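You operate a simulated robot arm through the tools that you are given. There is no shell and no other tool.

You run a simulated two-armed robot. Do the job below in one go: nothing can be reset, and whatever is moved stays where it is left.

## Task
True the edge of the small roll on the rewinder.
Fine: guide knob till the edge display shows 0.0 mm, brake by the chart, wind till the proud edge has gone; hands off the rolls while they turn; brake at HOLD at the end.

It is judged by the outcome, as a careful person would: the job done as asked, and still so three seconds after it is handed in. It fails if anything else is knocked over, pushed out of place, dropped, spilled or broken.

## Robot
Two 7-joint arms with two-finger parallel grippers on one trunk, on a base that drives. Base frame: it is fixed to the floor where the robot stands at the start and does not move with it; the origin is under the middle of the robot, x ahead of it, y to its left, z up; the surface under the hand at the start is at about z = 0.872. Readings come in m, degrees, newtons and seconds.
The left shoulder is at the start at [0.07, 0.134, 1.226], the right one opposite. With the tool pointing down near the work surface each hand reaches from about 0.1 to 0.64 m from the robot's upright axis, wherever it stands, measured 20 degrees to its own side. Places, roughly: brake dial [0.5, 0.2, 0.9]; guide knob [0.5, 0, 0.9]; orange key [0.6, 0, 0.9]; rewinder wheel [0.5, -0.2, 0.9]. Payload 1.57 kg a hand.
Tool frame (each hand has its own): the origin (TCP) lies between the finger pads and is the grasp point; the fingertips stand 0.03 m ahead of it; z points along the fingers, y is the line along which they close. The gripper opens to 0.08 m. The fingers are 0.017 m wide and 0.012 m thick; the gripper's body (0.04 by 0.082 m) begins 0.08 m behind the TCP.
Orientation is that of the tool frame in the base frame, as [roll, pitch, yaw] about the fixed x, y, z axes, in that order (R = Rz(yaw) Ry(pitch) Rx(roll)). With the fingers straight down and closing along the base's y, the tool's x points along the base's -x, its y along +y and its z along -z.

## Interface
- The arms move only by the tool apply_moves. It takes "left_commands", "right_commands" or both (then of equal length, played together; a hand with none holds still); each is a list of rows, each a list of 2 entries, a list of its own where there are three numbers: the shift along the tool's x, y, z in units of 50 mm (1.0 is 50 mm), then the turn, a rotation vector about the tool's x, y, z in units of 4 degrees (1.0 is 4 degrees). In form: [[[x, y, z], [wx, wy, wz]], ...]. A call has 1 to 20 rows; each row shifts and turns the commanded pose from where the row before left it, along the tool's axes as they then stand. "left_claw" and "right_claw" are, for a hand that has rows, the finger opening in mm, from 0 to 80, set as the call begins (left out, the last holds). A call with a number of a shift or a turn outside -1 to 1 is refused whole. A row lasts 0.2 s, in which the tool goes at most 0.05 m and 8.6 degrees; a call with a longer step from one row to the next is refused whole, and so is a gripper value outside its range. A pose out of reach is approached as far as the arm can. The call stops where the force on the tool passes 40 N (or 10 N more than at its start, if that is more) or the arm is blocked; 0.2 s more then pass. Each finger travels about 0.153 m/s and halts on what it meets, pressing with about 42 N; the grip force reading is that of the motor and also rises with nothing between the fingers. The clock runs only during rows and for 0.2 s after the last one: add rows that do not move to give the fingers time. It gives the time, the measured TCP pose, the force on the tool (base axes), the opening and the grip force at its end, in the units of the frame above (readings bear some noise), with the torque about the TCP (base axes, N m) and any sound that the robot's microphone picked up.
- Cameras (640 x 400 px; columns grow to the right, rows downward): "scene" is now at [0.1396, -0.0041, 1.4584]; the picture's right is [-0.06, -1.00, 0.00], its down [-0.55, 0.03, -0.83] and it looks along [0.83, -0.05, -0.55] (base axes); focal length 293 px, centre (320, 200). "left" rides on the left gripper at [0.072, 0.007, -0.122] in its tool frame; the picture's right is [-0.09, 1.00, 0.00], its down [-0.84, -0.08, -0.54] and it looks along [-0.54, -0.05, 0.84] (tool axes); focal length 238 px, centre (320, 200). "right" rides on the right gripper at [0.072, -0.007, -0.122] in its tool frame; the picture's right is [0.09, 1.00, 0.00], its down [-0.84, 0.08, -0.54] and it looks along [-0.54, 0.05, 0.84] (tool axes); focal length 238 px, centre (320, 200). There is no depth. A picture from a camera that has moved, and an enlarged one, comes with that camera's place and axes in the base frame and with its lens.
- grab_frame(camera): a new picture of that camera. It takes no simulated time.
- slide_trunk(by): slides the trunk up (or, below 0, down) by that many m; the arms and the scene camera ride with it, the base frame stays. It gives what a move gives, with no picture.
- drive_base(legs): drives the robot by 1 to 6 legs, each [ahead, left, turn to the left] in m, m and degrees, along the robot's own axes; the way and the turn of a leg run together, so that a leg with both is an arc; at most 1.5 m and 180 degrees a leg. The arms and the cameras ride along, it lands a little off, and it stops where it bumps. It gives what a move gives.
- aim_head(pan, tilt): turns the head with the scene camera to pan (to the left, within 86 degrees either way) and tilt (down, from -29 to 69), counted from straight ahead of the robot. It gives what a move gives.
- inspect(camera, box): a new picture of the part [left, top, right, bottom] of that camera's present view, enlarged. It takes no simulated time.
- close_job(): hands the job in; it is judged then, once.

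Places have to be worked out from the pictures, the camera data and where the tool is seen. Open the grippers and draw the arms clear of the work before you hand the job in, unless the task says otherwise.

The tools are called after ">>>" by a JSON object that holds its "fn" and its "kwargs". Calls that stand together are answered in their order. apply_moves: Moves the arms, as the interface text tells. Its arguments: {"type":"object","properties":{"left_commands":{"type":"array","items":{"type":"array"}},"left_claw":{"type":"number"},"right_commands":{"type":"array","items":{"type":"array"}},"right_claw":{"type":"number"}},"required":[]} The other tools are called the same way: slide_trunk (by) slides the trunk up or down; drive_base (legs) drives the base; aim_head (pan, tilt) turns the head that bears the scene camera; grab_frame (camera) takes a picture; inspect (camera, box) takes an enlarged picture of a part of a camera's view; close_job () hands the job in.

At the start:

```text
t: 0.0
left_position: [0.4278, 0.1415, 1.2152]
left_ee_rot: [-180.0, 0.0, -179.9]
left_force: [-0.9, -0.3, 0.0]
left_ft_torque: [-0.02, 0.0, -0.02]
left_opening: 0.08
left_finger_force: 0.0
right_position: [0.4259, -0.1428, 1.2557]
right_ee_rot: [-180.0, 0.0, 179.8]
right_force: [0.7, -0.1, 0.0]
right_ft_torque: [0.0, -0.03, -0.01]
right_opening: 0.0802
right_finger_force: 0.1
trunk travel left (down, up): [-0.8, 0.14]
robot x, y, heading: [0.0019, -0.0011, -0.1]
head pan, tilt: [-3.2, 33.5]
```

scene: 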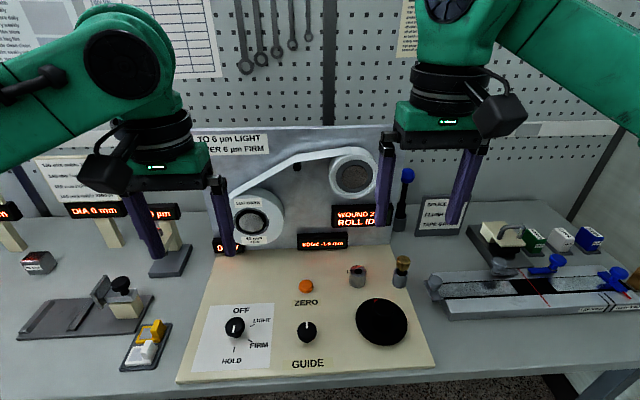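
right: 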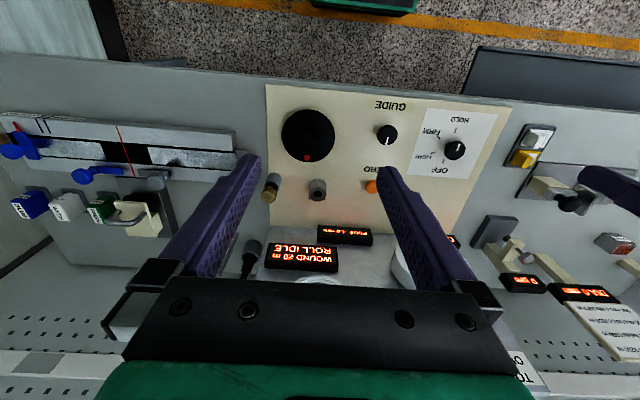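
left: 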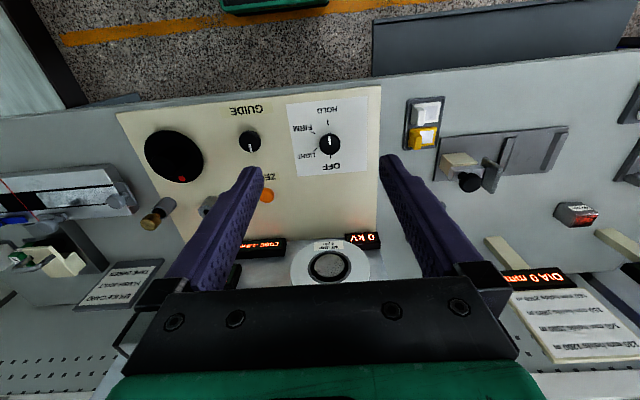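

The panel with the brake dial, guide knob, orange ZERO key and wheel is in front, partly hidden by the arms. I'll enlarge several parts of the views to read the chart, the displays and the dial.

>>> {"fn": "inspect", "kwargs": {"camera": "scene", "box": [180, 120, 420, 270]}}

>>> {"fn": "inspect", "kwargs": {"camera": "scene", "box": [180, 250, 440, 390]}}

>>> {"fn": "inspect", "kwargs": {"camera": "left", "box": [120, 80, 400, 255]}}

>>> {"fn": "inspect", "kwargs": {"camera": "right", "box": [240, 80, 520, 280]}}

```text
2.67 times, centred on (300, 195) of scene
camera zoom: at [0.1396, -0.0041, 1.4584], right [-0.06, -1.0, 0.0], down [-0.55, 0.03, -0.83], along [0.83, -0.05, -0.55], focal length 781 px, centre (373, 213)
```

zoom: 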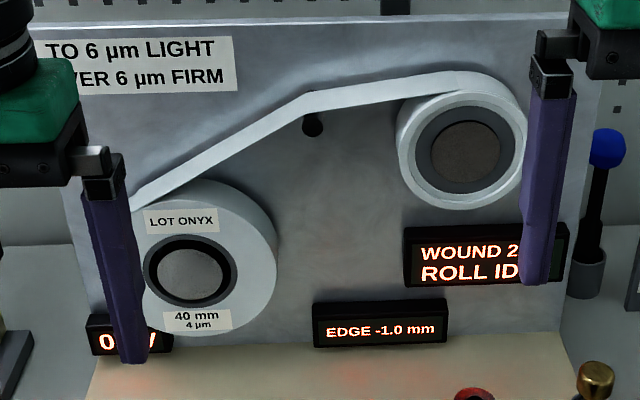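

```text
2.46 times, centred on (310, 320) of scene
camera zoom: at [0.1396, -0.0041, 1.4584], right [-0.06, -1.0, 0.0], down [-0.55, 0.03, -0.83], along [0.83, -0.05, -0.55], focal length 721 px, centre (345, -95)
```

zoom: 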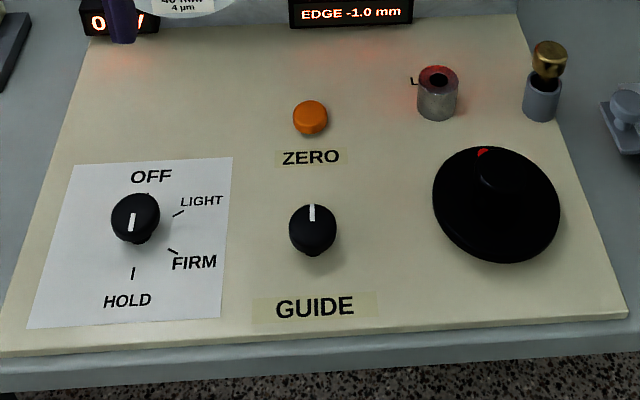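

```text
2.29 times, centred on (260, 168) of left
camera zoom: at [0.3545, 0.1463, 1.338], right [0.09, 1.0, 0.0], down [0.84, -0.08, 0.54], along [0.54, -0.05, -0.84], focal length 545 px, centre (457, 274)
```

zoom: 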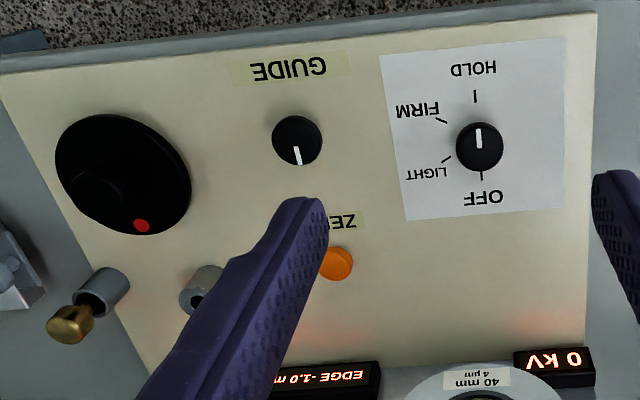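

```text
2.00 times, centred on (380, 180) of right
camera zoom: at [0.3548, -0.1493, 1.3778], right [-0.09, 1.0, 0.0], down [0.84, 0.08, 0.54], along [0.54, 0.05, -0.84], focal length 477 px, centre (200, 240)
```

zoom: 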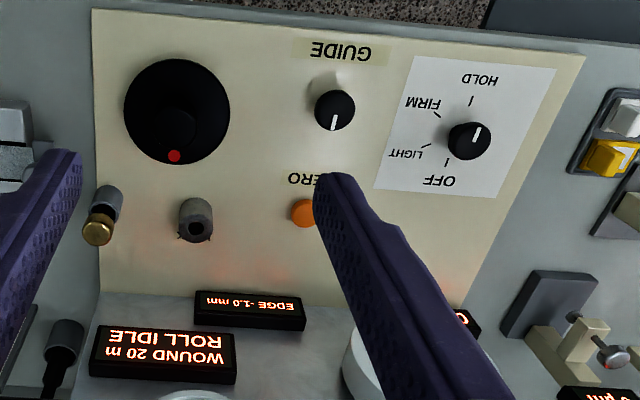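

The brake points at HOLD, the edge display reads -1.0 mm, and the small roll's label and the chart are partly hidden by the arms. I'll draw both hands out to the sides and back at height to clear the view.

>>> {"fn": "apply_moves", "kwargs": {"left_commands": [[[0.5, 0.8, 0], [0, 0, 0]], [[0.5, 0.8, 0], [0, 0, 0]], [[0.5, 0.8, 0], [0, 0, 0]], [[0.3, 0.8, 0], [0, 0, 0]], [[0, 0.8, 0], [0, 0, 0]], [[0, 0.5, 0], [0, 0, 0]]], "right_commands": [[[0.5, -0.8, 0], [0, 0, 0]], [[0.5, -0.8, 0], [0, 0, 0]], [[0.5, -0.8, 0], [0, 0, 0]], [[0.3, -0.8, 0], [0, 0, 0]], [[0, -0.8, 0], [0, 0, 0]], [[0, -0.5, 0], [0, 0, 0]]]}}

>>> {"fn": "grab_frame", "kwargs": {"camera": "scene"}}

>>> {"fn": "inspect", "kwargs": {"camera": "scene", "box": [0, 130, 220, 280]}}

>>> {"fn": "inspect", "kwargs": {"camera": "scene", "box": [180, 120, 420, 270]}}

>>> {"fn": "inspect", "kwargs": {"camera": "scene", "box": [380, 150, 640, 320]}}

```text
t: 1.4
left_position: [0.3575, 0.3578, 1.2121]
left_ee_rot: [-179.9, -0.1, 179.9]
left_force: [0.3, 0.2, 0.2]
left_ft_torque: [-0.01, 0.03, 0.0]
left_opening: 0.0802
left_finger_force: 0.0
left hand out of reach, approached as far as the arm can: row 5, 6
right_position: [0.3594, -0.3576, 1.2473]
right_ee_rot: [179.9, -0.1, -179.9]
right_force: [0.0, -0.4, 0.2]
right_ft_torque: [0.02, 0.03, 0.02]
right_opening: 0.0799
right_finger_force: 0.0
right hand out of reach, approached as far as the arm can: row 5, 6
trunk travel left (down, up): [-0.8, 0.14]
robot x, y, heading: [-0.0039, -0.0012, 0.0]
head pan, tilt: [-3.2, 33.5]
```

```text
taken
camera scene: at [0.1415, -0.0043, 1.4582], right [-0.06, -1.0, 0.0], down [-0.55, 0.03, -0.83], along [0.83, -0.05, -0.55], focal length 293 px, centre (320, 200)
```

scene: 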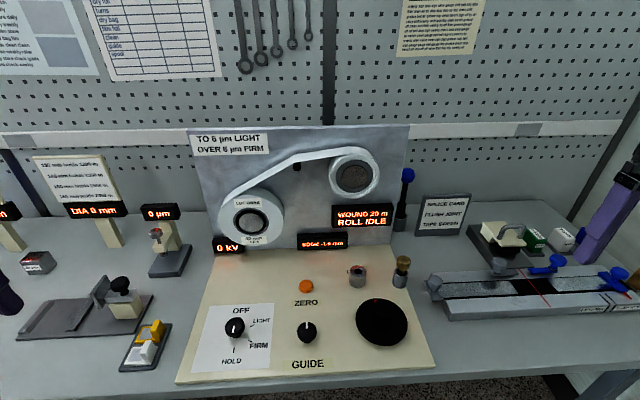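

```text
2.67 times, centred on (110, 205) of scene
camera zoom: at [0.1415, -0.0043, 1.4582], right [-0.06, -1.0, 0.0], down [-0.55, 0.03, -0.83], along [0.83, -0.05, -0.55], focal length 781 px, centre (880, 187)
```

zoom: 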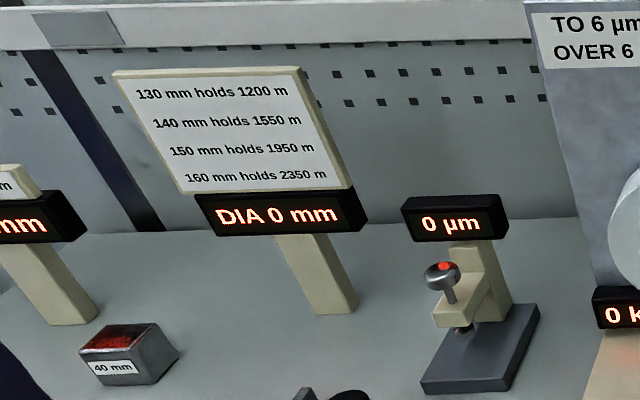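

```text
2.67 times, centred on (300, 195) of scene
camera zoom: at [0.1415, -0.0043, 1.4582], right [-0.06, -1.0, 0.0], down [-0.55, 0.03, -0.83], along [0.83, -0.05, -0.55], focal length 781 px, centre (373, 213)
```

zoom: 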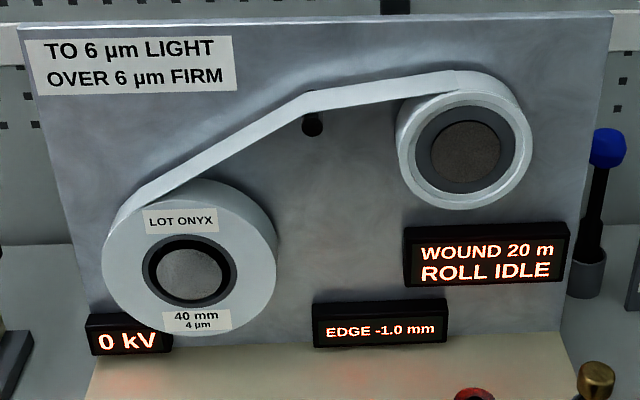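

```text
2.35 times, centred on (510, 235) of scene
camera zoom: at [0.1415, -0.0043, 1.4582], right [-0.06, -1.0, 0.0], down [-0.55, 0.03, -0.83], along [0.83, -0.05, -0.55], focal length 689 px, centre (-127, 118)
```

zoom: 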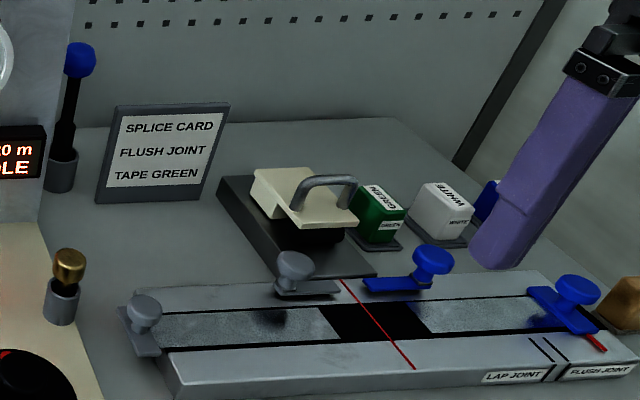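

The chart reads "TO 6 µm LIGHT, OVER 6 µm FIRM", and the supply roll's label says 40 mm, 4 µm. I'll look up at the wall papers and to the sides in case something else bears on this job.

>>> {"fn": "aim_head", "kwargs": {"pan": 20, "tilt": 5}}

>>> {"fn": "grab_frame", "kwargs": {"camera": "scene"}}

>>> {"fn": "aim_head", "kwargs": {"pan": -35, "tilt": 10}}

>>> {"fn": "grab_frame", "kwargs": {"camera": "scene"}}

>>> {"fn": "aim_head", "kwargs": {"pan": 35, "tilt": 30}}

>>> {"fn": "grab_frame", "kwargs": {"camera": "scene"}}

```text
t: 2.3
left_position: [0.3551, 0.3583, 1.2128]
left_ee_rot: [-180.0, 0.0, -180.0]
left_force: [-0.5, 0.4, -0.6]
left_ft_torque: [-0.01, -0.02, 0.0]
left_opening: 0.08
left_finger_force: 0.0
right_position: [0.357, -0.3556, 1.2495]
right_ee_rot: [-180.0, 0.0, -179.9]
right_force: [0.7, -0.9, -0.2]
right_ft_torque: [0.02, -0.02, 0.0]
right_opening: 0.08
right_finger_force: 0.1
trunk travel left (down, up): [-0.8, 0.14]
robot x, y, heading: [0.0013, 0.0001, -0.1]
head pan, tilt: [20.0, 5.0]
```

```text
taken
camera scene: at [0.1367, 0.0322, 1.5042], right [0.34, -0.94, 0.0], down [-0.08, -0.03, -1.0], along [0.94, 0.34, -0.09], focal length 293 px, centre (320, 200)
```

scene: 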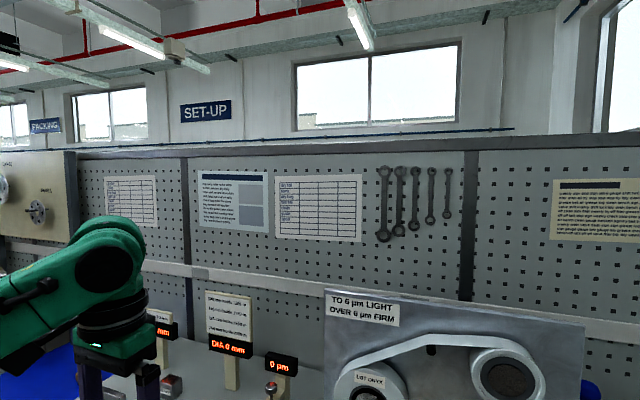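

```text
t: 3.6
left_position: [0.354, 0.3569, 1.2119]
left_ee_rot: [180.0, 0.0, 180.0]
left_force: [0.0, 0.1, 0.6]
left_ft_torque: [0.05, 0.0, -0.01]
left_opening: 0.0797
left_finger_force: 0.1
right_position: [0.3579, -0.3562, 1.2477]
right_ee_rot: [-180.0, 0.1, 179.9]
right_force: [0.0, 0.0, 0.2]
right_ft_torque: [-0.01, 0.05, -0.02]
right_opening: 0.0799
right_finger_force: 0.0
trunk travel left (down, up): [-0.8, 0.14]
robot x, y, heading: [0.0, 0.0013, 0.1]
head pan, tilt: [-35.0, 10.0]
```

```text
taken
camera scene: at [0.127, -0.0523, 1.4962], right [-0.57, -0.82, 0.0], down [-0.14, 0.1, -0.98], along [0.81, -0.56, -0.17], focal length 293 px, centre (320, 200)
```

scene: 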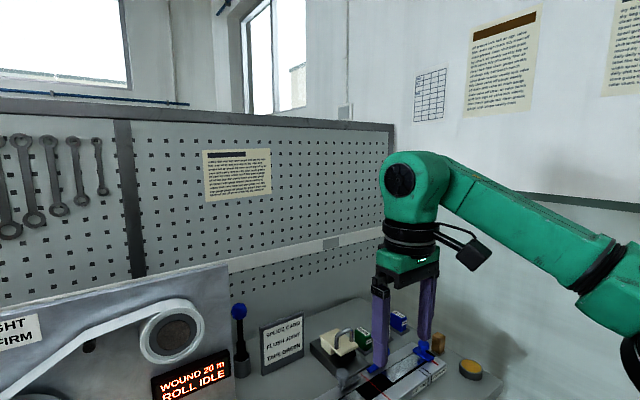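

```text
t: 5.0
left_position: [0.3554, 0.3578, 1.2125]
left_ee_rot: [180.0, 0.1, -180.0]
left_force: [-0.2, -0.3, 0.4]
left_ft_torque: [0.0, 0.0, 0.0]
left_opening: 0.0801
left_finger_force: 0.1
right_position: [0.3581, -0.357, 1.2493]
right_ee_rot: [-180.0, 0.0, 179.9]
right_force: [0.4, 0.6, -0.6]
right_ft_torque: [-0.01, -0.01, -0.01]
right_opening: 0.08
right_finger_force: 0.0
trunk travel left (down, up): [-0.8, 0.14]
robot x, y, heading: [-0.0037, 0.0001, 0.2]
head pan, tilt: [35.0, 30.0]
```

```text
taken
camera scene: at [0.1249, 0.0527, 1.4639], right [0.57, -0.82, 0.0], down [-0.41, -0.29, -0.87], along [0.71, 0.5, -0.5], focal length 293 px, centre (320, 200)
```

scene: 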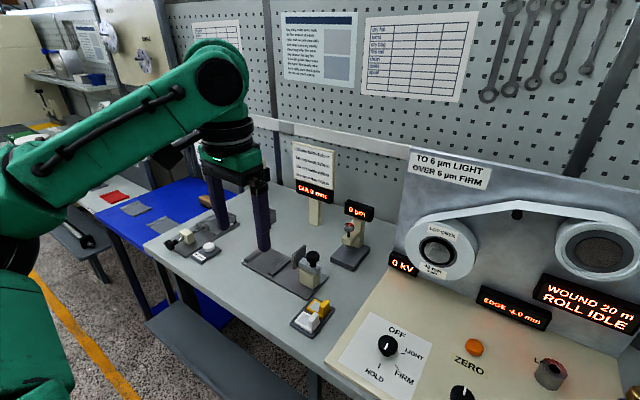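

Those papers might hold instructions; I'll enlarge them from here.

>>> {"fn": "inspect", "kwargs": {"camera": "scene", "box": [270, 5, 490, 110]}}

>>> {"fn": "inspect", "kwargs": {"camera": "scene", "box": [340, 270, 640, 400]}}

>>> {"fn": "aim_head", "kwargs": {"pan": -12, "tilt": 30}}

>>> {"fn": "grab_frame", "kwargs": {"camera": "scene"}}

>>> {"fn": "inspect", "kwargs": {"camera": "scene", "box": [240, 90, 480, 250]}}

>>> {"fn": "inspect", "kwargs": {"camera": "scene", "box": [350, 0, 500, 90]}}

```text
2.91 times, centred on (380, 58) of scene
camera zoom: at [0.1249, 0.0527, 1.4639], right [0.57, -0.82, 0.0], down [-0.41, -0.29, -0.87], along [0.71, 0.5, -0.5], focal length 852 px, centre (146, 614)
```

zoom: 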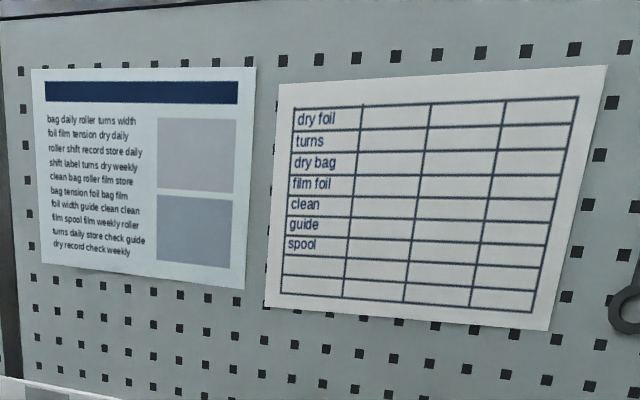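

```text
2.13 times, centred on (490, 335) of scene
camera zoom: at [0.1249, 0.0527, 1.4639], right [0.57, -0.82, 0.0], down [-0.41, -0.29, -0.87], along [0.71, 0.5, -0.5], focal length 625 px, centre (-43, -88)
```

zoom: 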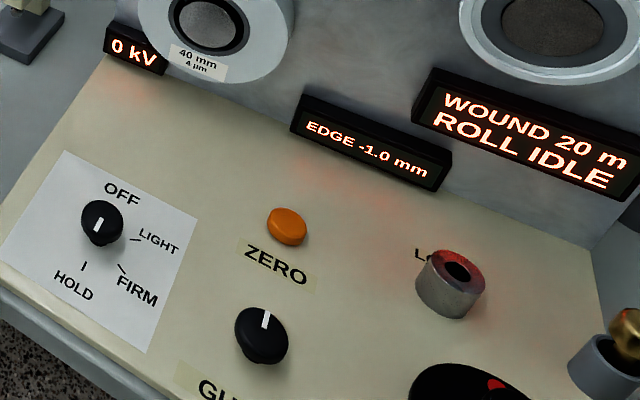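

```text
t: 6.1
left_position: [0.3552, 0.3582, 1.2121]
left_ee_rot: [-180.0, 0.0, -179.9]
left_force: [-0.9, 0.1, 0.1]
left_ft_torque: [-0.01, 0.04, -0.02]
left_opening: 0.0801
left_finger_force: 0.1
right_position: [0.3582, -0.3551, 1.2484]
right_ee_rot: [-180.0, 0.0, -180.0]
right_force: [0.6, -0.6, 0.3]
right_ft_torque: [-0.01, 0.02, 0.01]
right_opening: 0.0801
right_finger_force: 0.0
trunk travel left (down, up): [-0.8, 0.14]
robot x, y, heading: [-0.0017, 0.0022, 0.1]
head pan, tilt: [-12.0, 30.0]
```

```text
taken
camera scene: at [0.1392, -0.0178, 1.4639], right [-0.21, -0.98, 0.0], down [-0.49, 0.1, -0.87], along [0.85, -0.18, -0.5], focal length 293 px, centre (320, 200)
```

scene: 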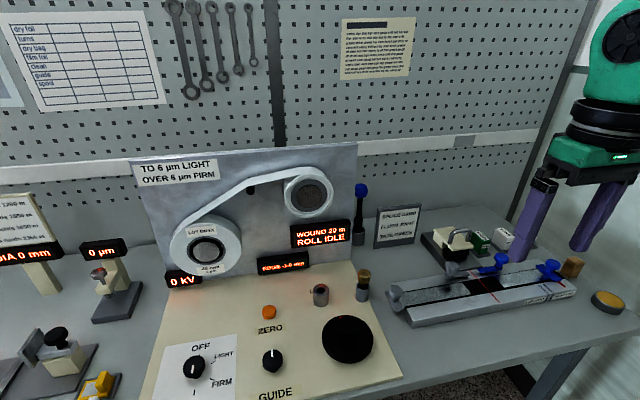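

```text
2.50 times, centred on (360, 170) of scene
camera zoom: at [0.1392, -0.0178, 1.4639], right [-0.21, -0.98, 0.0], down [-0.49, 0.1, -0.87], along [0.85, -0.18, -0.5], focal length 732 px, centre (220, 275)
```

zoom: 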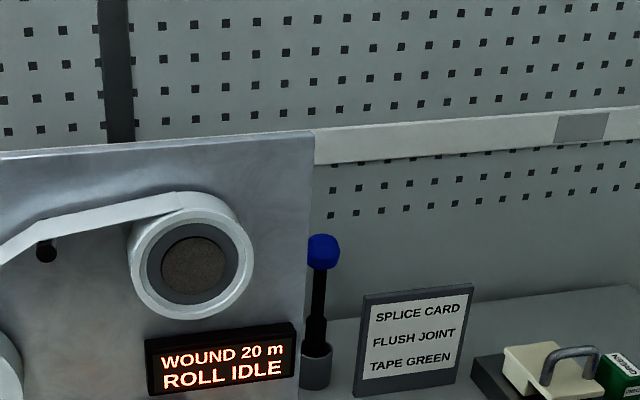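

```text
4.27 times, centred on (425, 45) of scene
camera zoom: at [0.1392, -0.0178, 1.4639], right [-0.21, -0.98, 0.0], down [-0.49, 0.1, -0.87], along [0.85, -0.18, -0.5], focal length 1250 px, centre (-128, 861)
```

zoom: 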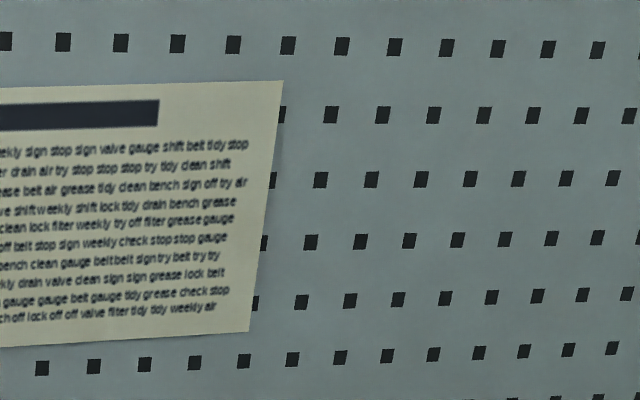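

The wall papers are only filler text, so film 4 µm means LIGHT by the chart. I'll bring both hands back in over the panel, lower than before, to look closely at the knobs, the wheel and the small roll with the wrist cameras.

>>> {"fn": "apply_moves", "kwargs": {"left_commands": [[[0, -0.8, 0.4], [0, 0, 0]], [[0, -0.8, 0.4], [0, 0, 0]], [[0, -0.8, 0.4], [0, 0, 0]], [[0, -0.8, 0.4], [0, 0, 0]], [[0, -0.8, 0.4], [0, 0, 0]]], "right_commands": [[[0, 0.8, 0.5], [0, 0, 0]], [[0, 0.8, 0.5], [0, 0, 0]], [[0, 0.8, 0.5], [0, 0, 0]], [[0, 0.8, 0.5], [0, 0, 0]], [[0, 0.8, 0.5], [0, 0, 0]]]}}

>>> {"fn": "grab_frame", "kwargs": {"camera": "right"}}

>>> {"fn": "grab_frame", "kwargs": {"camera": "left"}}

>>> {"fn": "grab_frame", "kwargs": {"camera": "scene"}}

```text
t: 7.3
left_position: [0.3562, 0.1574, 1.1119]
left_ee_rot: [-179.8, -0.1, -180.0]
left_force: [0.0, -0.5, 0.4]
left_ft_torque: [-0.02, 0.03, 0.0]
left_opening: 0.0797
left_finger_force: 0.0
right_position: [0.3627, -0.159, 1.1235]
right_ee_rot: [179.9, 0.0, 179.8]
right_force: [0.6, 0.6, 0.1]
right_ft_torque: [0.0, 0.05, -0.02]
right_opening: 0.0795
right_finger_force: 0.0
trunk travel left (down, up): [-0.8, 0.14]
robot x, y, heading: [-0.0017, -0.001, -0.1]
head pan, tilt: [-12.0, 30.0]
```

```text
taken
camera right: at [0.2907, -0.1657, 1.2452], right [-0.09, 1.0, 0.0], down [0.84, 0.08, 0.54], along [0.54, 0.05, -0.84], focal length 238 px, centre (320, 200)
```

right: 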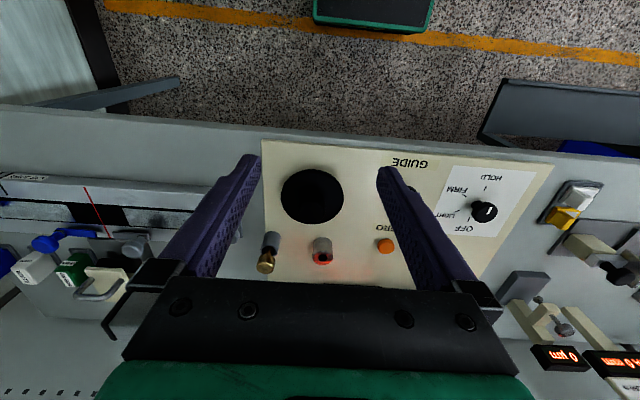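

```text
taken
camera left: at [0.2837, 0.1627, 1.2341], right [0.09, 1.0, 0.0], down [0.84, -0.08, 0.54], along [0.54, -0.05, -0.84], focal length 238 px, centre (320, 200)
```

left: 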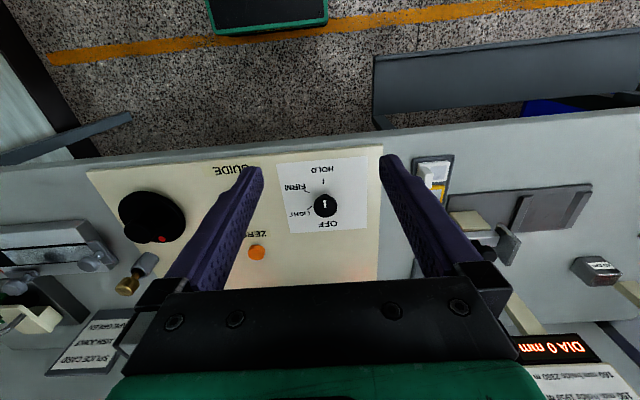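

```text
taken
camera scene: at [0.1424, -0.0178, 1.4636], right [-0.21, -0.98, 0.0], down [-0.49, 0.1, -0.86], along [0.85, -0.18, -0.5], focal length 293 px, centre (320, 200)
```

scene: 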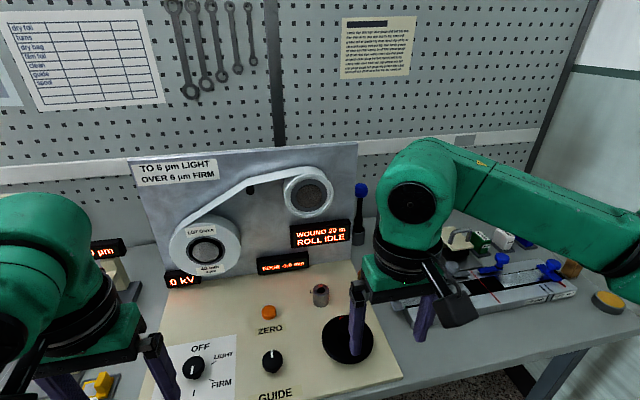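

>>> {"fn": "inspect", "kwargs": {"camera": "right", "box": [240, 130, 440, 280]}}

>>> {"fn": "inspect", "kwargs": {"camera": "left", "box": [260, 150, 380, 240]}}

>>> {"fn": "inspect", "kwargs": {"camera": "left", "box": [90, 160, 210, 250]}}

>>> {"fn": "inspect", "kwargs": {"camera": "scene", "box": [160, 260, 400, 400]}}

>>> {"fn": "inspect", "kwargs": {"camera": "scene", "box": [270, 155, 350, 235]}}

```text
2.67 times, centred on (340, 205) of right
camera zoom: at [0.2907, -0.1657, 1.2452], right [-0.09, 1.0, 0.0], down [0.84, 0.08, 0.54], along [0.54, 0.05, -0.84], focal length 636 px, centre (267, 187)
```

zoom: 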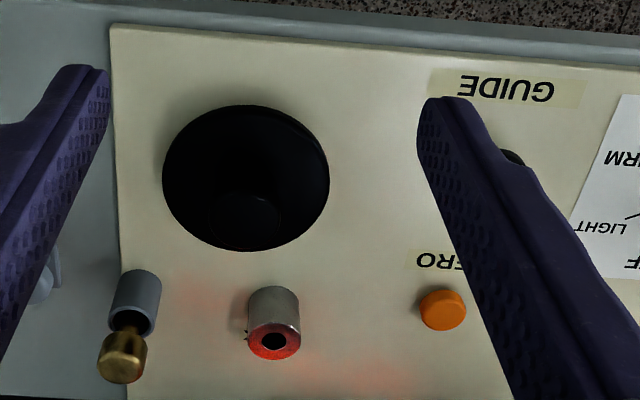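

```text
4.44 times, centred on (320, 195) of left
camera zoom: at [0.2837, 0.1627, 1.2341], right [0.09, 1.0, 0.0], down [0.84, -0.08, 0.54], along [0.54, -0.05, -0.84], focal length 1059 px, centre (320, 222)
```

zoom: 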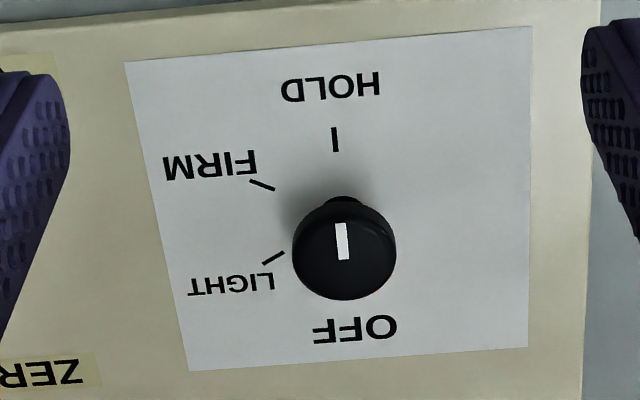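

```text
4.44 times, centred on (150, 205) of left
camera zoom: at [0.2837, 0.1627, 1.2341], right [0.09, 1.0, 0.0], down [0.84, -0.08, 0.54], along [0.54, -0.05, -0.84], focal length 1059 px, centre (1076, 178)
```

zoom: 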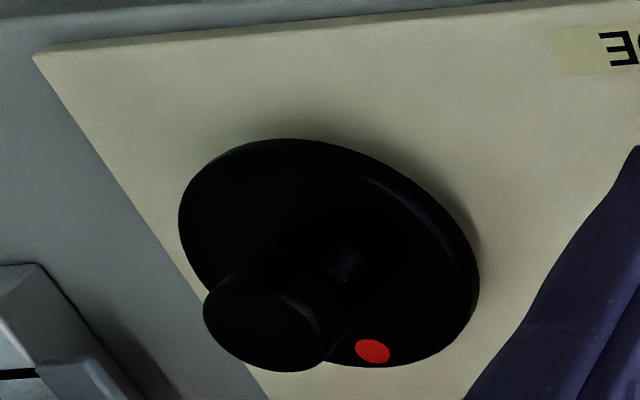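

```text
2.67 times, centred on (280, 330) of scene
camera zoom: at [0.1424, -0.0178, 1.4636], right [-0.21, -0.98, 0.0], down [-0.49, 0.1, -0.86], along [0.85, -0.18, -0.5], focal length 781 px, centre (427, -147)
```

zoom: 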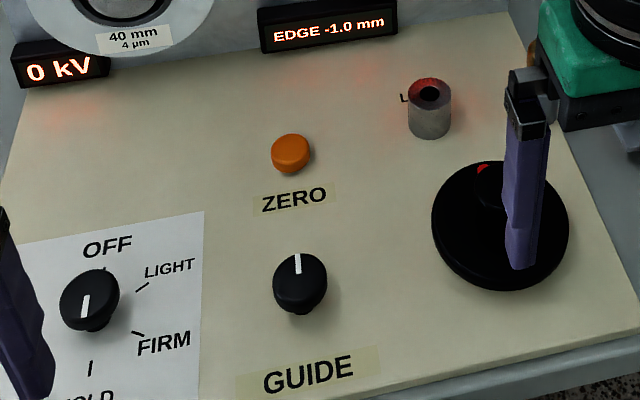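

```text
5.00 times, centred on (310, 195) of scene
camera zoom: at [0.1424, -0.0178, 1.4636], right [-0.21, -0.98, 0.0], down [-0.49, 0.1, -0.86], along [0.85, -0.18, -0.5], focal length 1464 px, centre (370, 225)
```

zoom: 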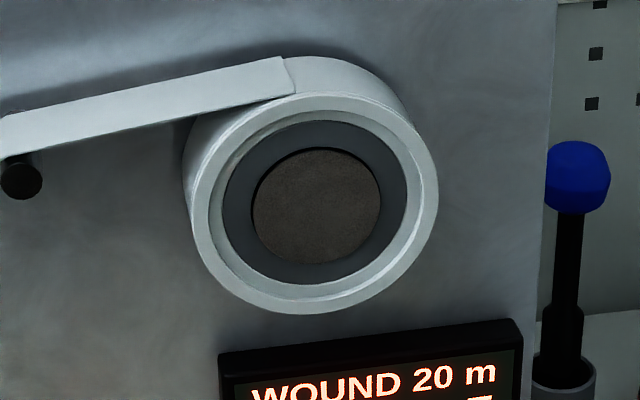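

The wheel is a disc (about 100 mm) with a central hub of about 38 mm, the small roll shows a proud outer rim, and the guide knob sits near [0.50, 0.00]. I'll draw the left hand aside and bring the right hand above the guide knob to line up.

>>> {"fn": "apply_moves", "kwargs": {"left_commands": [[[0, 0.35, -0.3], [0, 0, 0]], [[0, 0.35, -0.3], [0, 0, 0]], [[0, 0.35, -0.3], [0, 0, 0]], [[0, 0.35, -0.3], [0, 0, 0]], [[0, 0.35, -0.3], [0, 0, 0]], [[0, 0.35, -0.3], [0, 0, 0]]], "right_commands": [[[-0.4, 0.535, 0.3], [0, 0, 0]], [[-0.4, 0.535, 0.3], [0, 0, 0]], [[-0.4, 0.535, 0.3], [0, 0, 0]], [[-0.4, 0.535, 0.3], [0, 0, 0]], [[-0.4, 0.535, 0.3], [0, 0, 0]], [[-0.4, 0.535, 0.3], [0, 0, 0]]]}}

>>> {"fn": "grab_frame", "kwargs": {"camera": "right"}}

>>> {"fn": "grab_frame", "kwargs": {"camera": "left"}}

>>> {"fn": "grab_frame", "kwargs": {"camera": "scene"}}

```text
t: 8.7
left_position: [0.3558, 0.2637, 1.2024]
left_ee_rot: [-179.9, 0.0, -179.9]
left_force: [-0.7, -0.1, -0.2]
left_ft_torque: [-0.02, -0.02, -0.04]
left_opening: 0.0801
left_finger_force: 0.0
right_position: [0.4826, 0.0062, 1.0346]
right_ee_rot: [-179.9, 0.0, 179.9]
right_force: [1.1, -0.2, 0.5]
right_ft_torque: [0.01, 0.04, 0.02]
right_opening: 0.0801
right_finger_force: 0.0
trunk travel left (down, up): [-0.8, 0.14]
robot x, y, heading: [-0.0015, -0.0004, -0.1]
head pan, tilt: [-12.0, 30.0]
```

```text
taken
camera right: at [0.4114, -0.0015, 1.1556], right [-0.09, 1.0, 0.0], down [0.84, 0.08, 0.54], along [0.54, 0.05, -0.84], focal length 238 px, centre (320, 200)
```

right: 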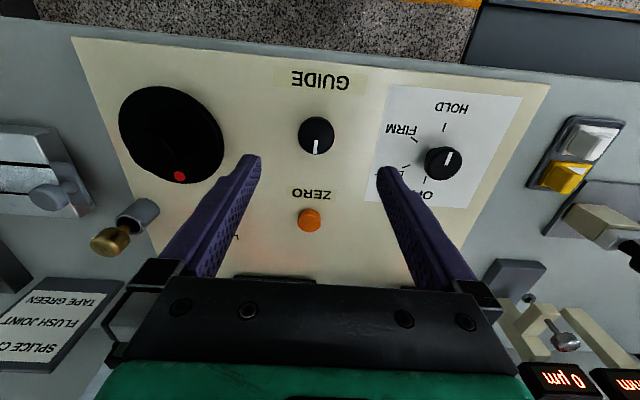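

```text
taken
camera left: at [0.2828, 0.2706, 1.3246], right [0.09, 1.0, 0.0], down [0.84, -0.08, 0.54], along [0.54, -0.05, -0.84], focal length 238 px, centre (320, 200)
```

left: 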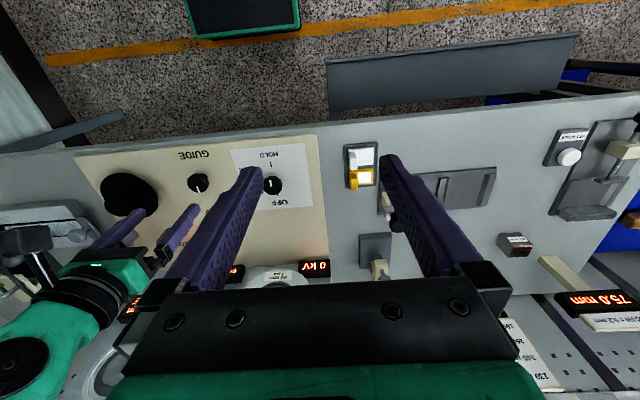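

```text
taken
camera scene: at [0.1392, -0.0158, 1.4639], right [-0.21, -0.98, 0.0], down [-0.49, 0.1, -0.87], along [0.85, -0.18, -0.5], focal length 293 px, centre (320, 200)
```

scene: 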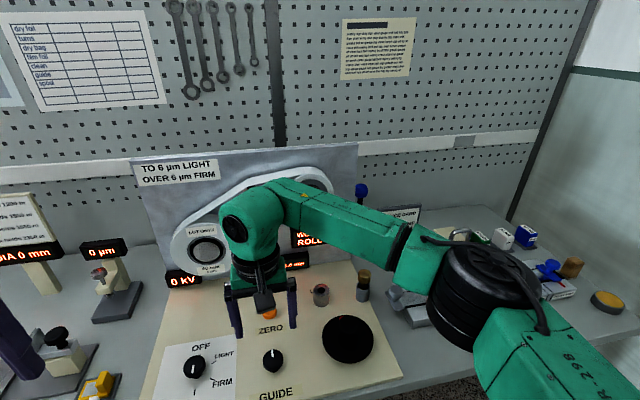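

From both wrist cameras I place the guide knob top at about [0.493, 0.001, 0.89], with the panel at about z 0.872. I'll lower the right hand to about z 0.96 above it and check the alignment.

>>> {"fn": "apply_moves", "kwargs": {"right_commands": [[[-0.07, -0.035, 0.5], [0, 0, 0]], [[-0.07, -0.035, 0.5], [0, 0, 0]], [[-0.07, -0.035, 0.5], [0, 0, 0]], [[0, 0, 0], [0, 0, 0]]]}}

>>> {"fn": "grab_frame", "kwargs": {"camera": "right"}}

>>> {"fn": "inspect", "kwargs": {"camera": "left", "box": [80, 130, 240, 260]}}

>>> {"fn": "inspect", "kwargs": {"camera": "scene", "box": [160, 260, 400, 400]}}

```text
t: 9.7
left_position: [0.3553, 0.263, 1.2038]
left_ee_rot: [-180.0, 0.0, -180.0]
left_force: [-1.1, 0.0, -0.4]
left_ft_torque: [0.0, 0.03, -0.02]
left_opening: 0.0802
left_finger_force: 0.0
right_position: [0.4904, -0.0036, 0.9599]
right_ee_rot: [-180.0, 0.0, -180.0]
right_force: [0.1, 0.1, -0.5]
right_ft_torque: [0.0, -0.01, -0.01]
right_opening: 0.0803
right_finger_force: 0.0
trunk travel left (down, up): [-0.8, 0.14]
robot x, y, heading: [0.0033, -0.0027, -0.3]
head pan, tilt: [-12.0, 30.0]
```

```text
taken
camera right: at [0.4198, -0.0092, 1.0809], right [-0.09, 1.0, 0.0], down [0.84, 0.08, 0.54], along [0.54, 0.05, -0.84], focal length 238 px, centre (320, 200)
```

right: 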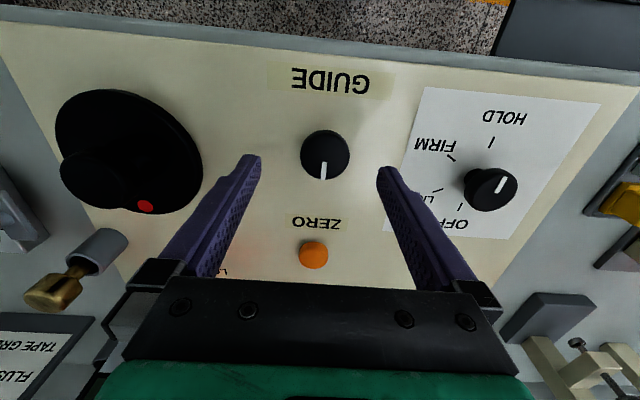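

```text
3.08 times, centred on (160, 195) of left
camera zoom: at [0.2829, 0.2685, 1.3248], right [0.09, 1.0, 0.0], down [0.84, -0.08, 0.54], along [0.54, -0.05, -0.84], focal length 733 px, centre (812, 215)
```

zoom: 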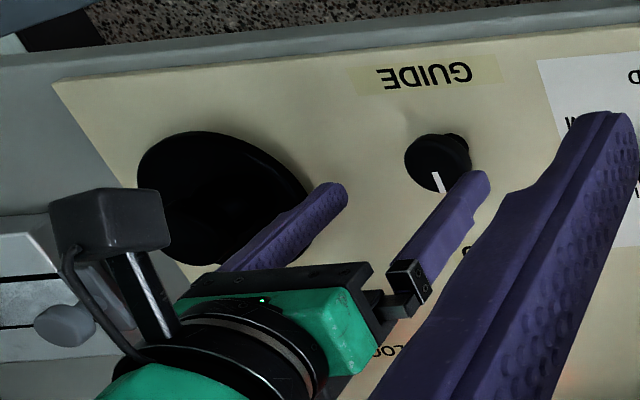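

```text
2.67 times, centred on (280, 330) of scene
camera zoom: at [0.1392, -0.0178, 1.4639], right [-0.21, -0.98, 0.0], down [-0.49, 0.1, -0.87], along [0.85, -0.18, -0.5], focal length 781 px, centre (427, -147)
```

zoom: 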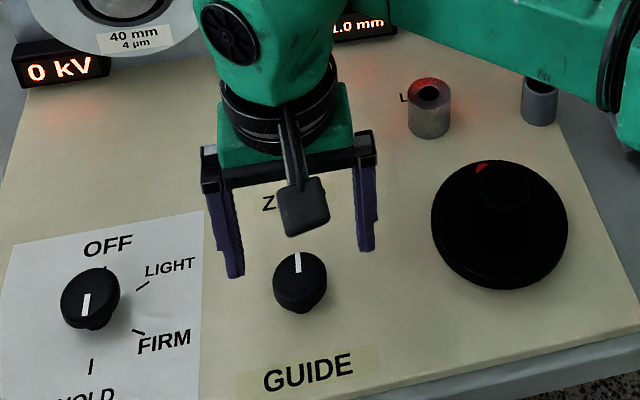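

The knob sits about 4 mm further ahead and 3.5 mm to the left of the TCP. I'll correct this while descending to TCP z about 0.907 with open fingers.

>>> {"fn": "apply_moves", "kwargs": {"right_commands": [[[-0.04, 0.035, 0.4], [0, 0, 0]], [[-0.04, 0.035, 0.4], [0, 0, 0]], [[0, 0, 0.24], [0, 0, 0]], [[0, 0, 0], [0, 0, 0]]]}}

>>> {"fn": "grab_frame", "kwargs": {"camera": "right"}}

>>> {"fn": "inspect", "kwargs": {"camera": "left", "box": [80, 130, 240, 260]}}

```text
t: 10.7
left_position: [0.3552, 0.2631, 1.2027]
left_ee_rot: [-180.0, 0.0, 179.9]
left_force: [0.1, -0.2, -0.4]
left_ft_torque: [0.03, 0.01, 0.01]
left_opening: 0.0801
left_finger_force: 0.1
right_position: [0.4946, 0.003, 0.9064]
right_ee_rot: [179.9, 0.0, 180.0]
right_force: [0.1, 0.0, 0.9]
right_ft_torque: [0.01, -0.02, 0.0]
right_opening: 0.0801
right_finger_force: 0.0
trunk travel left (down, up): [-0.8, 0.14]
robot x, y, heading: [-0.0008, -0.0008, 0.0]
head pan, tilt: [-12.0, 30.0]
```

```text
taken
camera right: at [0.4235, -0.0051, 1.0281], right [-0.09, 1.0, 0.0], down [0.84, 0.08, 0.54], along [0.54, 0.05, -0.84], focal length 238 px, centre (320, 200)
```

right: 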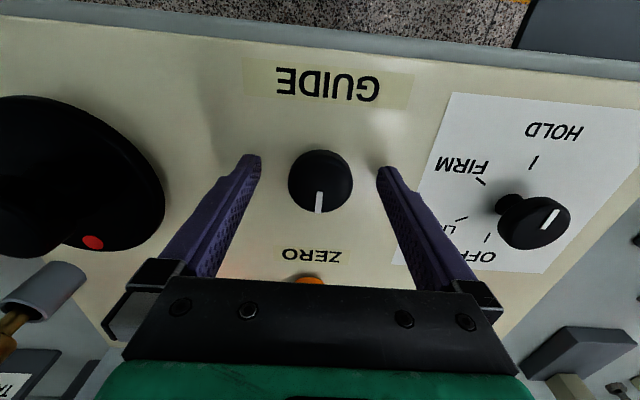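

```text
3.08 times, centred on (160, 195) of left
camera zoom: at [0.283, 0.2684, 1.3248], right [0.09, 1.0, 0.0], down [0.84, -0.08, 0.54], along [0.54, -0.05, -0.84], focal length 733 px, centre (812, 215)
```

zoom: 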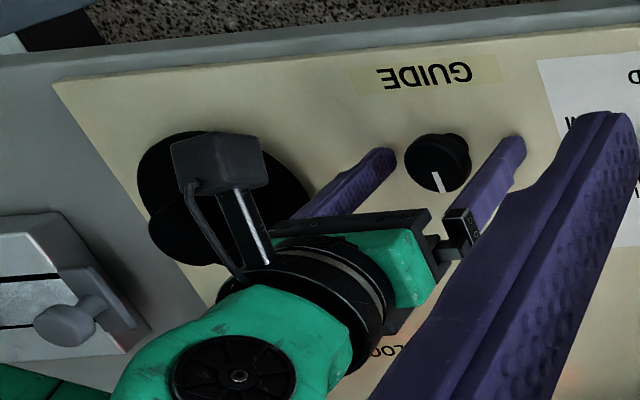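

The knob is centred between the open fingers. I'll close the right fingers on it, and at the same time bring the left hand (closed, aside and high) to where its camera can see the EDGE display past the right arm.

>>> {"fn": "apply_moves", "kwargs": {"right_commands": [[[0, 0, 0], [0, 0, 0]], [[0, 0, 0], [0, 0, 0]], [[0, 0, 0], [0, 0, 0]], [[0, 0, 0], [0, 0, 0]], [[0, 0, 0], [0, 0, 0]]], "right_claw": 25, "left_commands": [[[-0.4, -0.2, 0], [0, 0, 0]], [[-0.4, -0.2, 0], [0, 0, 0]], [[-0.4, -0.2, 0], [0, 0, 0]], [[-0.4, -0.2, 0], [0, 0, 0]], [[0, 0, 0], [0, 0, 0]]], "left_claw": 0}}

>>> {"fn": "grab_frame", "kwargs": {"camera": "left"}}

>>> {"fn": "grab_frame", "kwargs": {"camera": "right"}}

>>> {"fn": "grab_frame", "kwargs": {"camera": "scene"}}

```text
t: 11.9
left_position: [0.4353, 0.2233, 1.2011]
left_ee_rot: [-179.9, 0.0, -180.0]
left_force: [-0.8, 0.5, -0.6]
left_ft_torque: [-0.01, 0.01, 0.02]
left_opening: 0.0
left_finger_force: 21.1
right_position: [0.4929, 0.0006, 0.9073]
right_ee_rot: [179.9, 0.0, -180.0]
right_force: [-3.5, 0.6, 0.5]
right_ft_torque: [0.14, 0.19, 0.01]
right_opening: 0.0395
right_finger_force: 45.0
trunk travel left (down, up): [-0.8, 0.14]
robot x, y, heading: [-0.002, 0.0039, -0.0]
head pan, tilt: [-12.0, 30.0]
```

```text
taken
camera left: at [0.3624, 0.2271, 1.324], right [0.09, 1.0, 0.0], down [0.84, -0.08, 0.54], along [0.54, -0.05, -0.84], focal length 238 px, centre (320, 200)
```

left: 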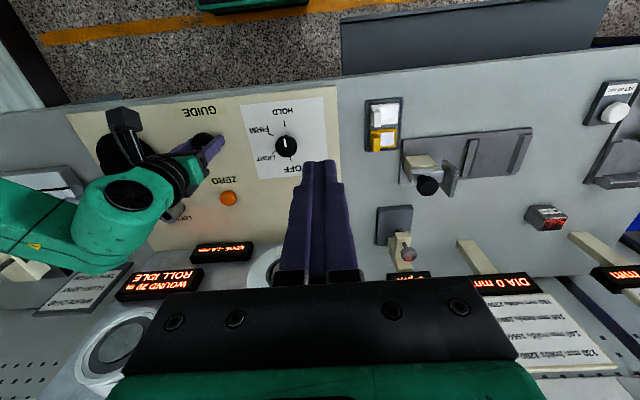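

```text
taken
camera right: at [0.4227, -0.0051, 1.0286], right [-0.09, 1.0, 0.0], down [0.84, 0.08, 0.54], along [0.54, 0.05, -0.84], focal length 238 px, centre (320, 200)
```

right: 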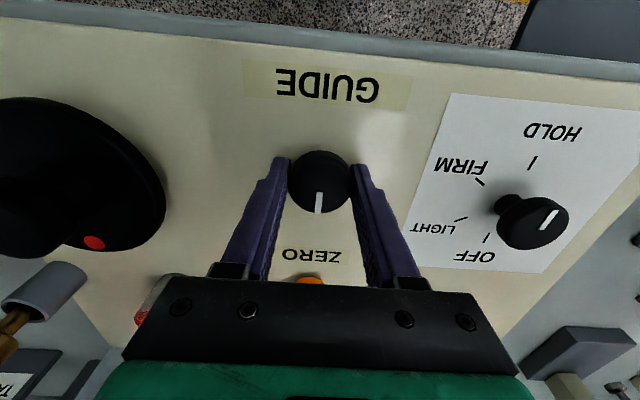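

```text
taken
camera scene: at [0.1382, -0.0177, 1.464], right [-0.21, -0.98, 0.0], down [-0.49, 0.1, -0.87], along [0.85, -0.18, -0.5], focal length 293 px, centre (320, 200)
```

scene: 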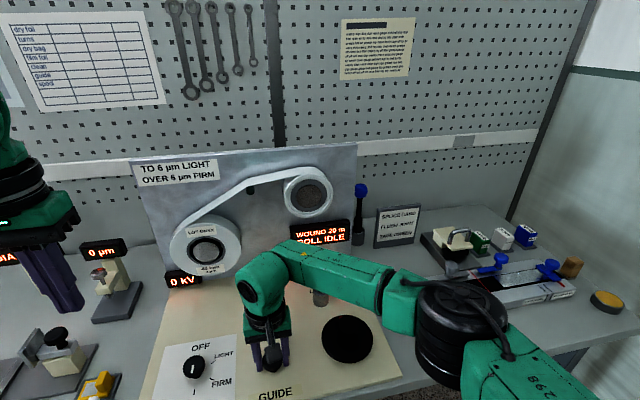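

The right hand grips the knob (39.5 mm) and the left camera sees both displays. I'll turn the knob 12 degrees clockwise seen from above and see which way the edge reading goes.

>>> {"fn": "apply_moves", "kwargs": {"right_commands": [[[0, 0, 0], [0, 0, 1]], [[0, 0, 0], [0, 0, 1]], [[0, 0, 0], [0, 0, 1]], [[0, 0, 0], [0, 0, 0]]]}}

>>> {"fn": "inspect", "kwargs": {"camera": "left", "box": [100, 220, 280, 310]}}

>>> {"fn": "grab_frame", "kwargs": {"camera": "right"}}

```text
t: 12.9
left_position: [0.4342, 0.2218, 1.2015]
left_ee_rot: [-180.0, 0.1, -179.9]
left_force: [-0.1, 0.0, -0.2]
left_ft_torque: [0.01, 0.01, 0.01]
left_opening: 0.0
left_finger_force: 21.3
right_position: [0.4938, 0.0019, 0.9066]
right_ee_rot: [179.9, 0.0, 167.9]
right_force: [-4.2, 1.0, 0.6]
right_ft_torque: [-0.01, 0.48, 0.02]
right_opening: 0.0395
right_finger_force: 44.6
trunk travel left (down, up): [-0.8, 0.14]
robot x, y, heading: [0.0002, 0.0003, 0.1]
head pan, tilt: [-12.0, 30.0]
```

```text
3.56 times, centred on (190, 265) of left
camera zoom: at [0.3622, 0.2274, 1.3241], right [0.09, 1.0, 0.0], down [0.84, -0.08, 0.54], along [0.54, -0.05, -0.84], focal length 848 px, centre (782, -31)
```

zoom: 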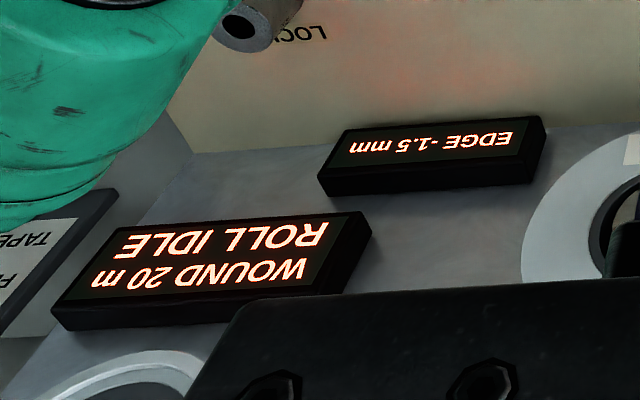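

```text
taken
camera right: at [0.4228, 0.0101, 1.0286], right [0.12, 0.99, 0.0], down [0.83, -0.1, 0.54], along [0.54, -0.06, -0.84], focal length 238 px, centre (320, 200)
```

right: 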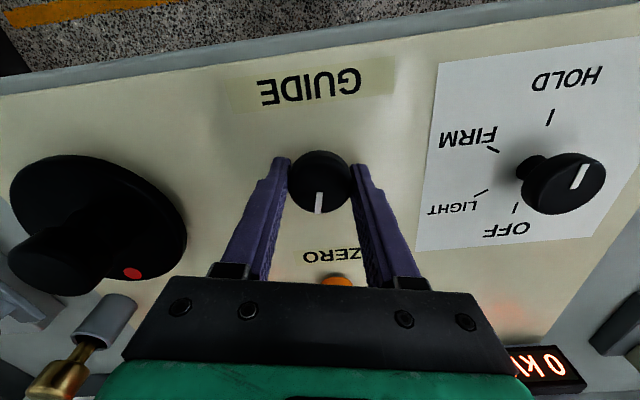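

Clockwise takes the edge from -1.0 to -1.5 (about 24° per mm), so it must go counter-clockwise by about 36° from here. I'll turn back 32° and then fine-tune.

>>> {"fn": "apply_moves", "kwargs": {"right_commands": [[[0, 0, 0], [0, 0, -1]], [[0, 0, 0], [0, 0, -1]], [[0, 0, 0], [0, 0, -1]], [[0, 0, 0], [0, 0, -1]], [[0, 0, 0], [0, 0, -1]], [[0, 0, 0], [0, 0, -1]], [[0, 0, 0], [0, 0, -1]], [[0, 0, 0], [0, 0, -1]], [[0, 0, 0], [0, 0, 0]]]}}

>>> {"fn": "inspect", "kwargs": {"camera": "left", "box": [100, 220, 280, 310]}}

```text
t: 14.9
left_position: [0.4342, 0.2235, 1.2033]
left_ee_rot: [-179.9, 0.0, -179.9]
left_force: [-0.5, -0.5, 0.1]
left_ft_torque: [-0.02, 0.01, -0.03]
left_opening: 0.0
left_finger_force: 21.5
right_position: [0.4947, 0.0008, 0.9072]
right_ee_rot: [-179.9, 0.1, -159.9]
right_force: [-6.0, 3.0, -1.9]
right_ft_torque: [-0.03, 0.35, -0.02]
right_opening: 0.0394
right_finger_force: 44.3
trunk travel left (down, up): [-0.8, 0.14]
robot x, y, heading: [0.0035, -0.0002, 0.1]
head pan, tilt: [-12.0, 30.0]
```

```text
3.56 times, centred on (190, 265) of left
camera zoom: at [0.3621, 0.2282, 1.3239], right [0.09, 1.0, 0.0], down [0.84, -0.08, 0.54], along [0.54, -0.05, -0.84], focal length 848 px, centre (782, -31)
```

zoom: 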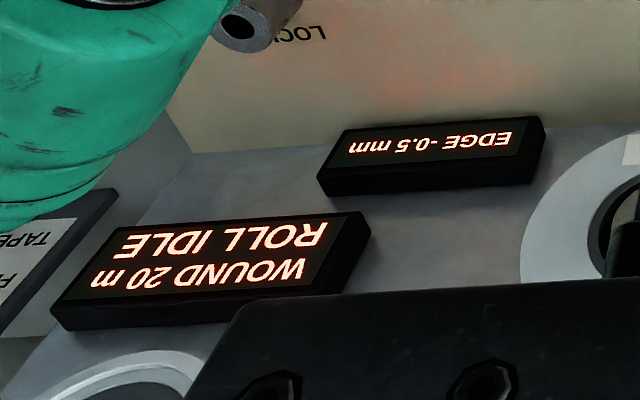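

The display shows -0.5 now. I'll turn another 8° counter-clockwise and read again.

>>> {"fn": "apply_moves", "kwargs": {"right_commands": [[[0, 0, 0], [0, 0, -1]], [[0, 0, 0], [0, 0, -1]], [[0, 0, 0], [0, 0, 0]]]}}

>>> {"fn": "inspect", "kwargs": {"camera": "left", "box": [100, 220, 280, 310]}}

>>> {"fn": "grab_frame", "kwargs": {"camera": "right"}}

```text
t: 15.7
left_position: [0.4339, 0.2234, 1.2007]
left_ee_rot: [-179.9, 0.1, 180.0]
left_force: [0.2, 0.1, -1.4]
left_ft_torque: [-0.02, -0.04, 0.05]
left_opening: 0.0
left_finger_force: 21.5
right_position: [0.4939, 0.0024, 0.9064]
right_ee_rot: [-179.9, 0.0, -151.8]
right_force: [-8.9, 3.2, -7.1]
right_ft_torque: [0.24, -0.29, 0.02]
right_opening: 0.0393
right_finger_force: 45.2
trunk travel left (down, up): [-0.8, 0.14]
robot x, y, heading: [-0.0013, -0.0034, -0.0]
head pan, tilt: [-12.0, 30.0]
```

```text
3.56 times, centred on (190, 265) of left
camera zoom: at [0.3619, 0.228, 1.3239], right [0.09, 1.0, 0.0], down [0.84, -0.08, 0.54], along [0.54, -0.05, -0.84], focal length 848 px, centre (782, -31)
```

zoom: 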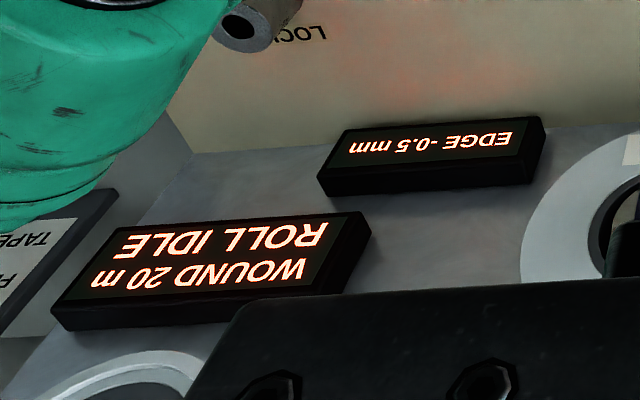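

```text
taken
camera right: at [0.4342, -0.0379, 1.0286], right [-0.55, 0.84, 0.0], down [0.7, 0.46, 0.54], along [0.45, 0.3, -0.84], focal length 238 px, centre (320, 200)
```

right: 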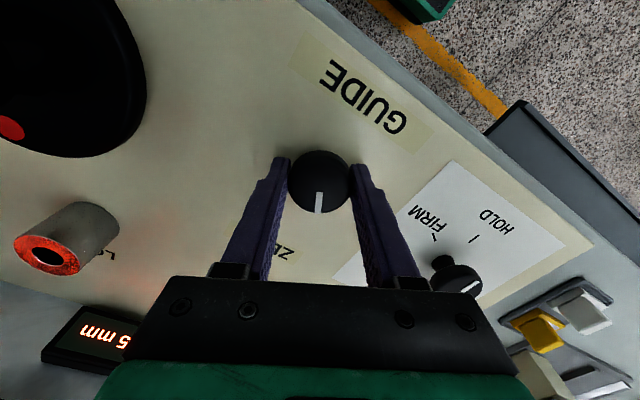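

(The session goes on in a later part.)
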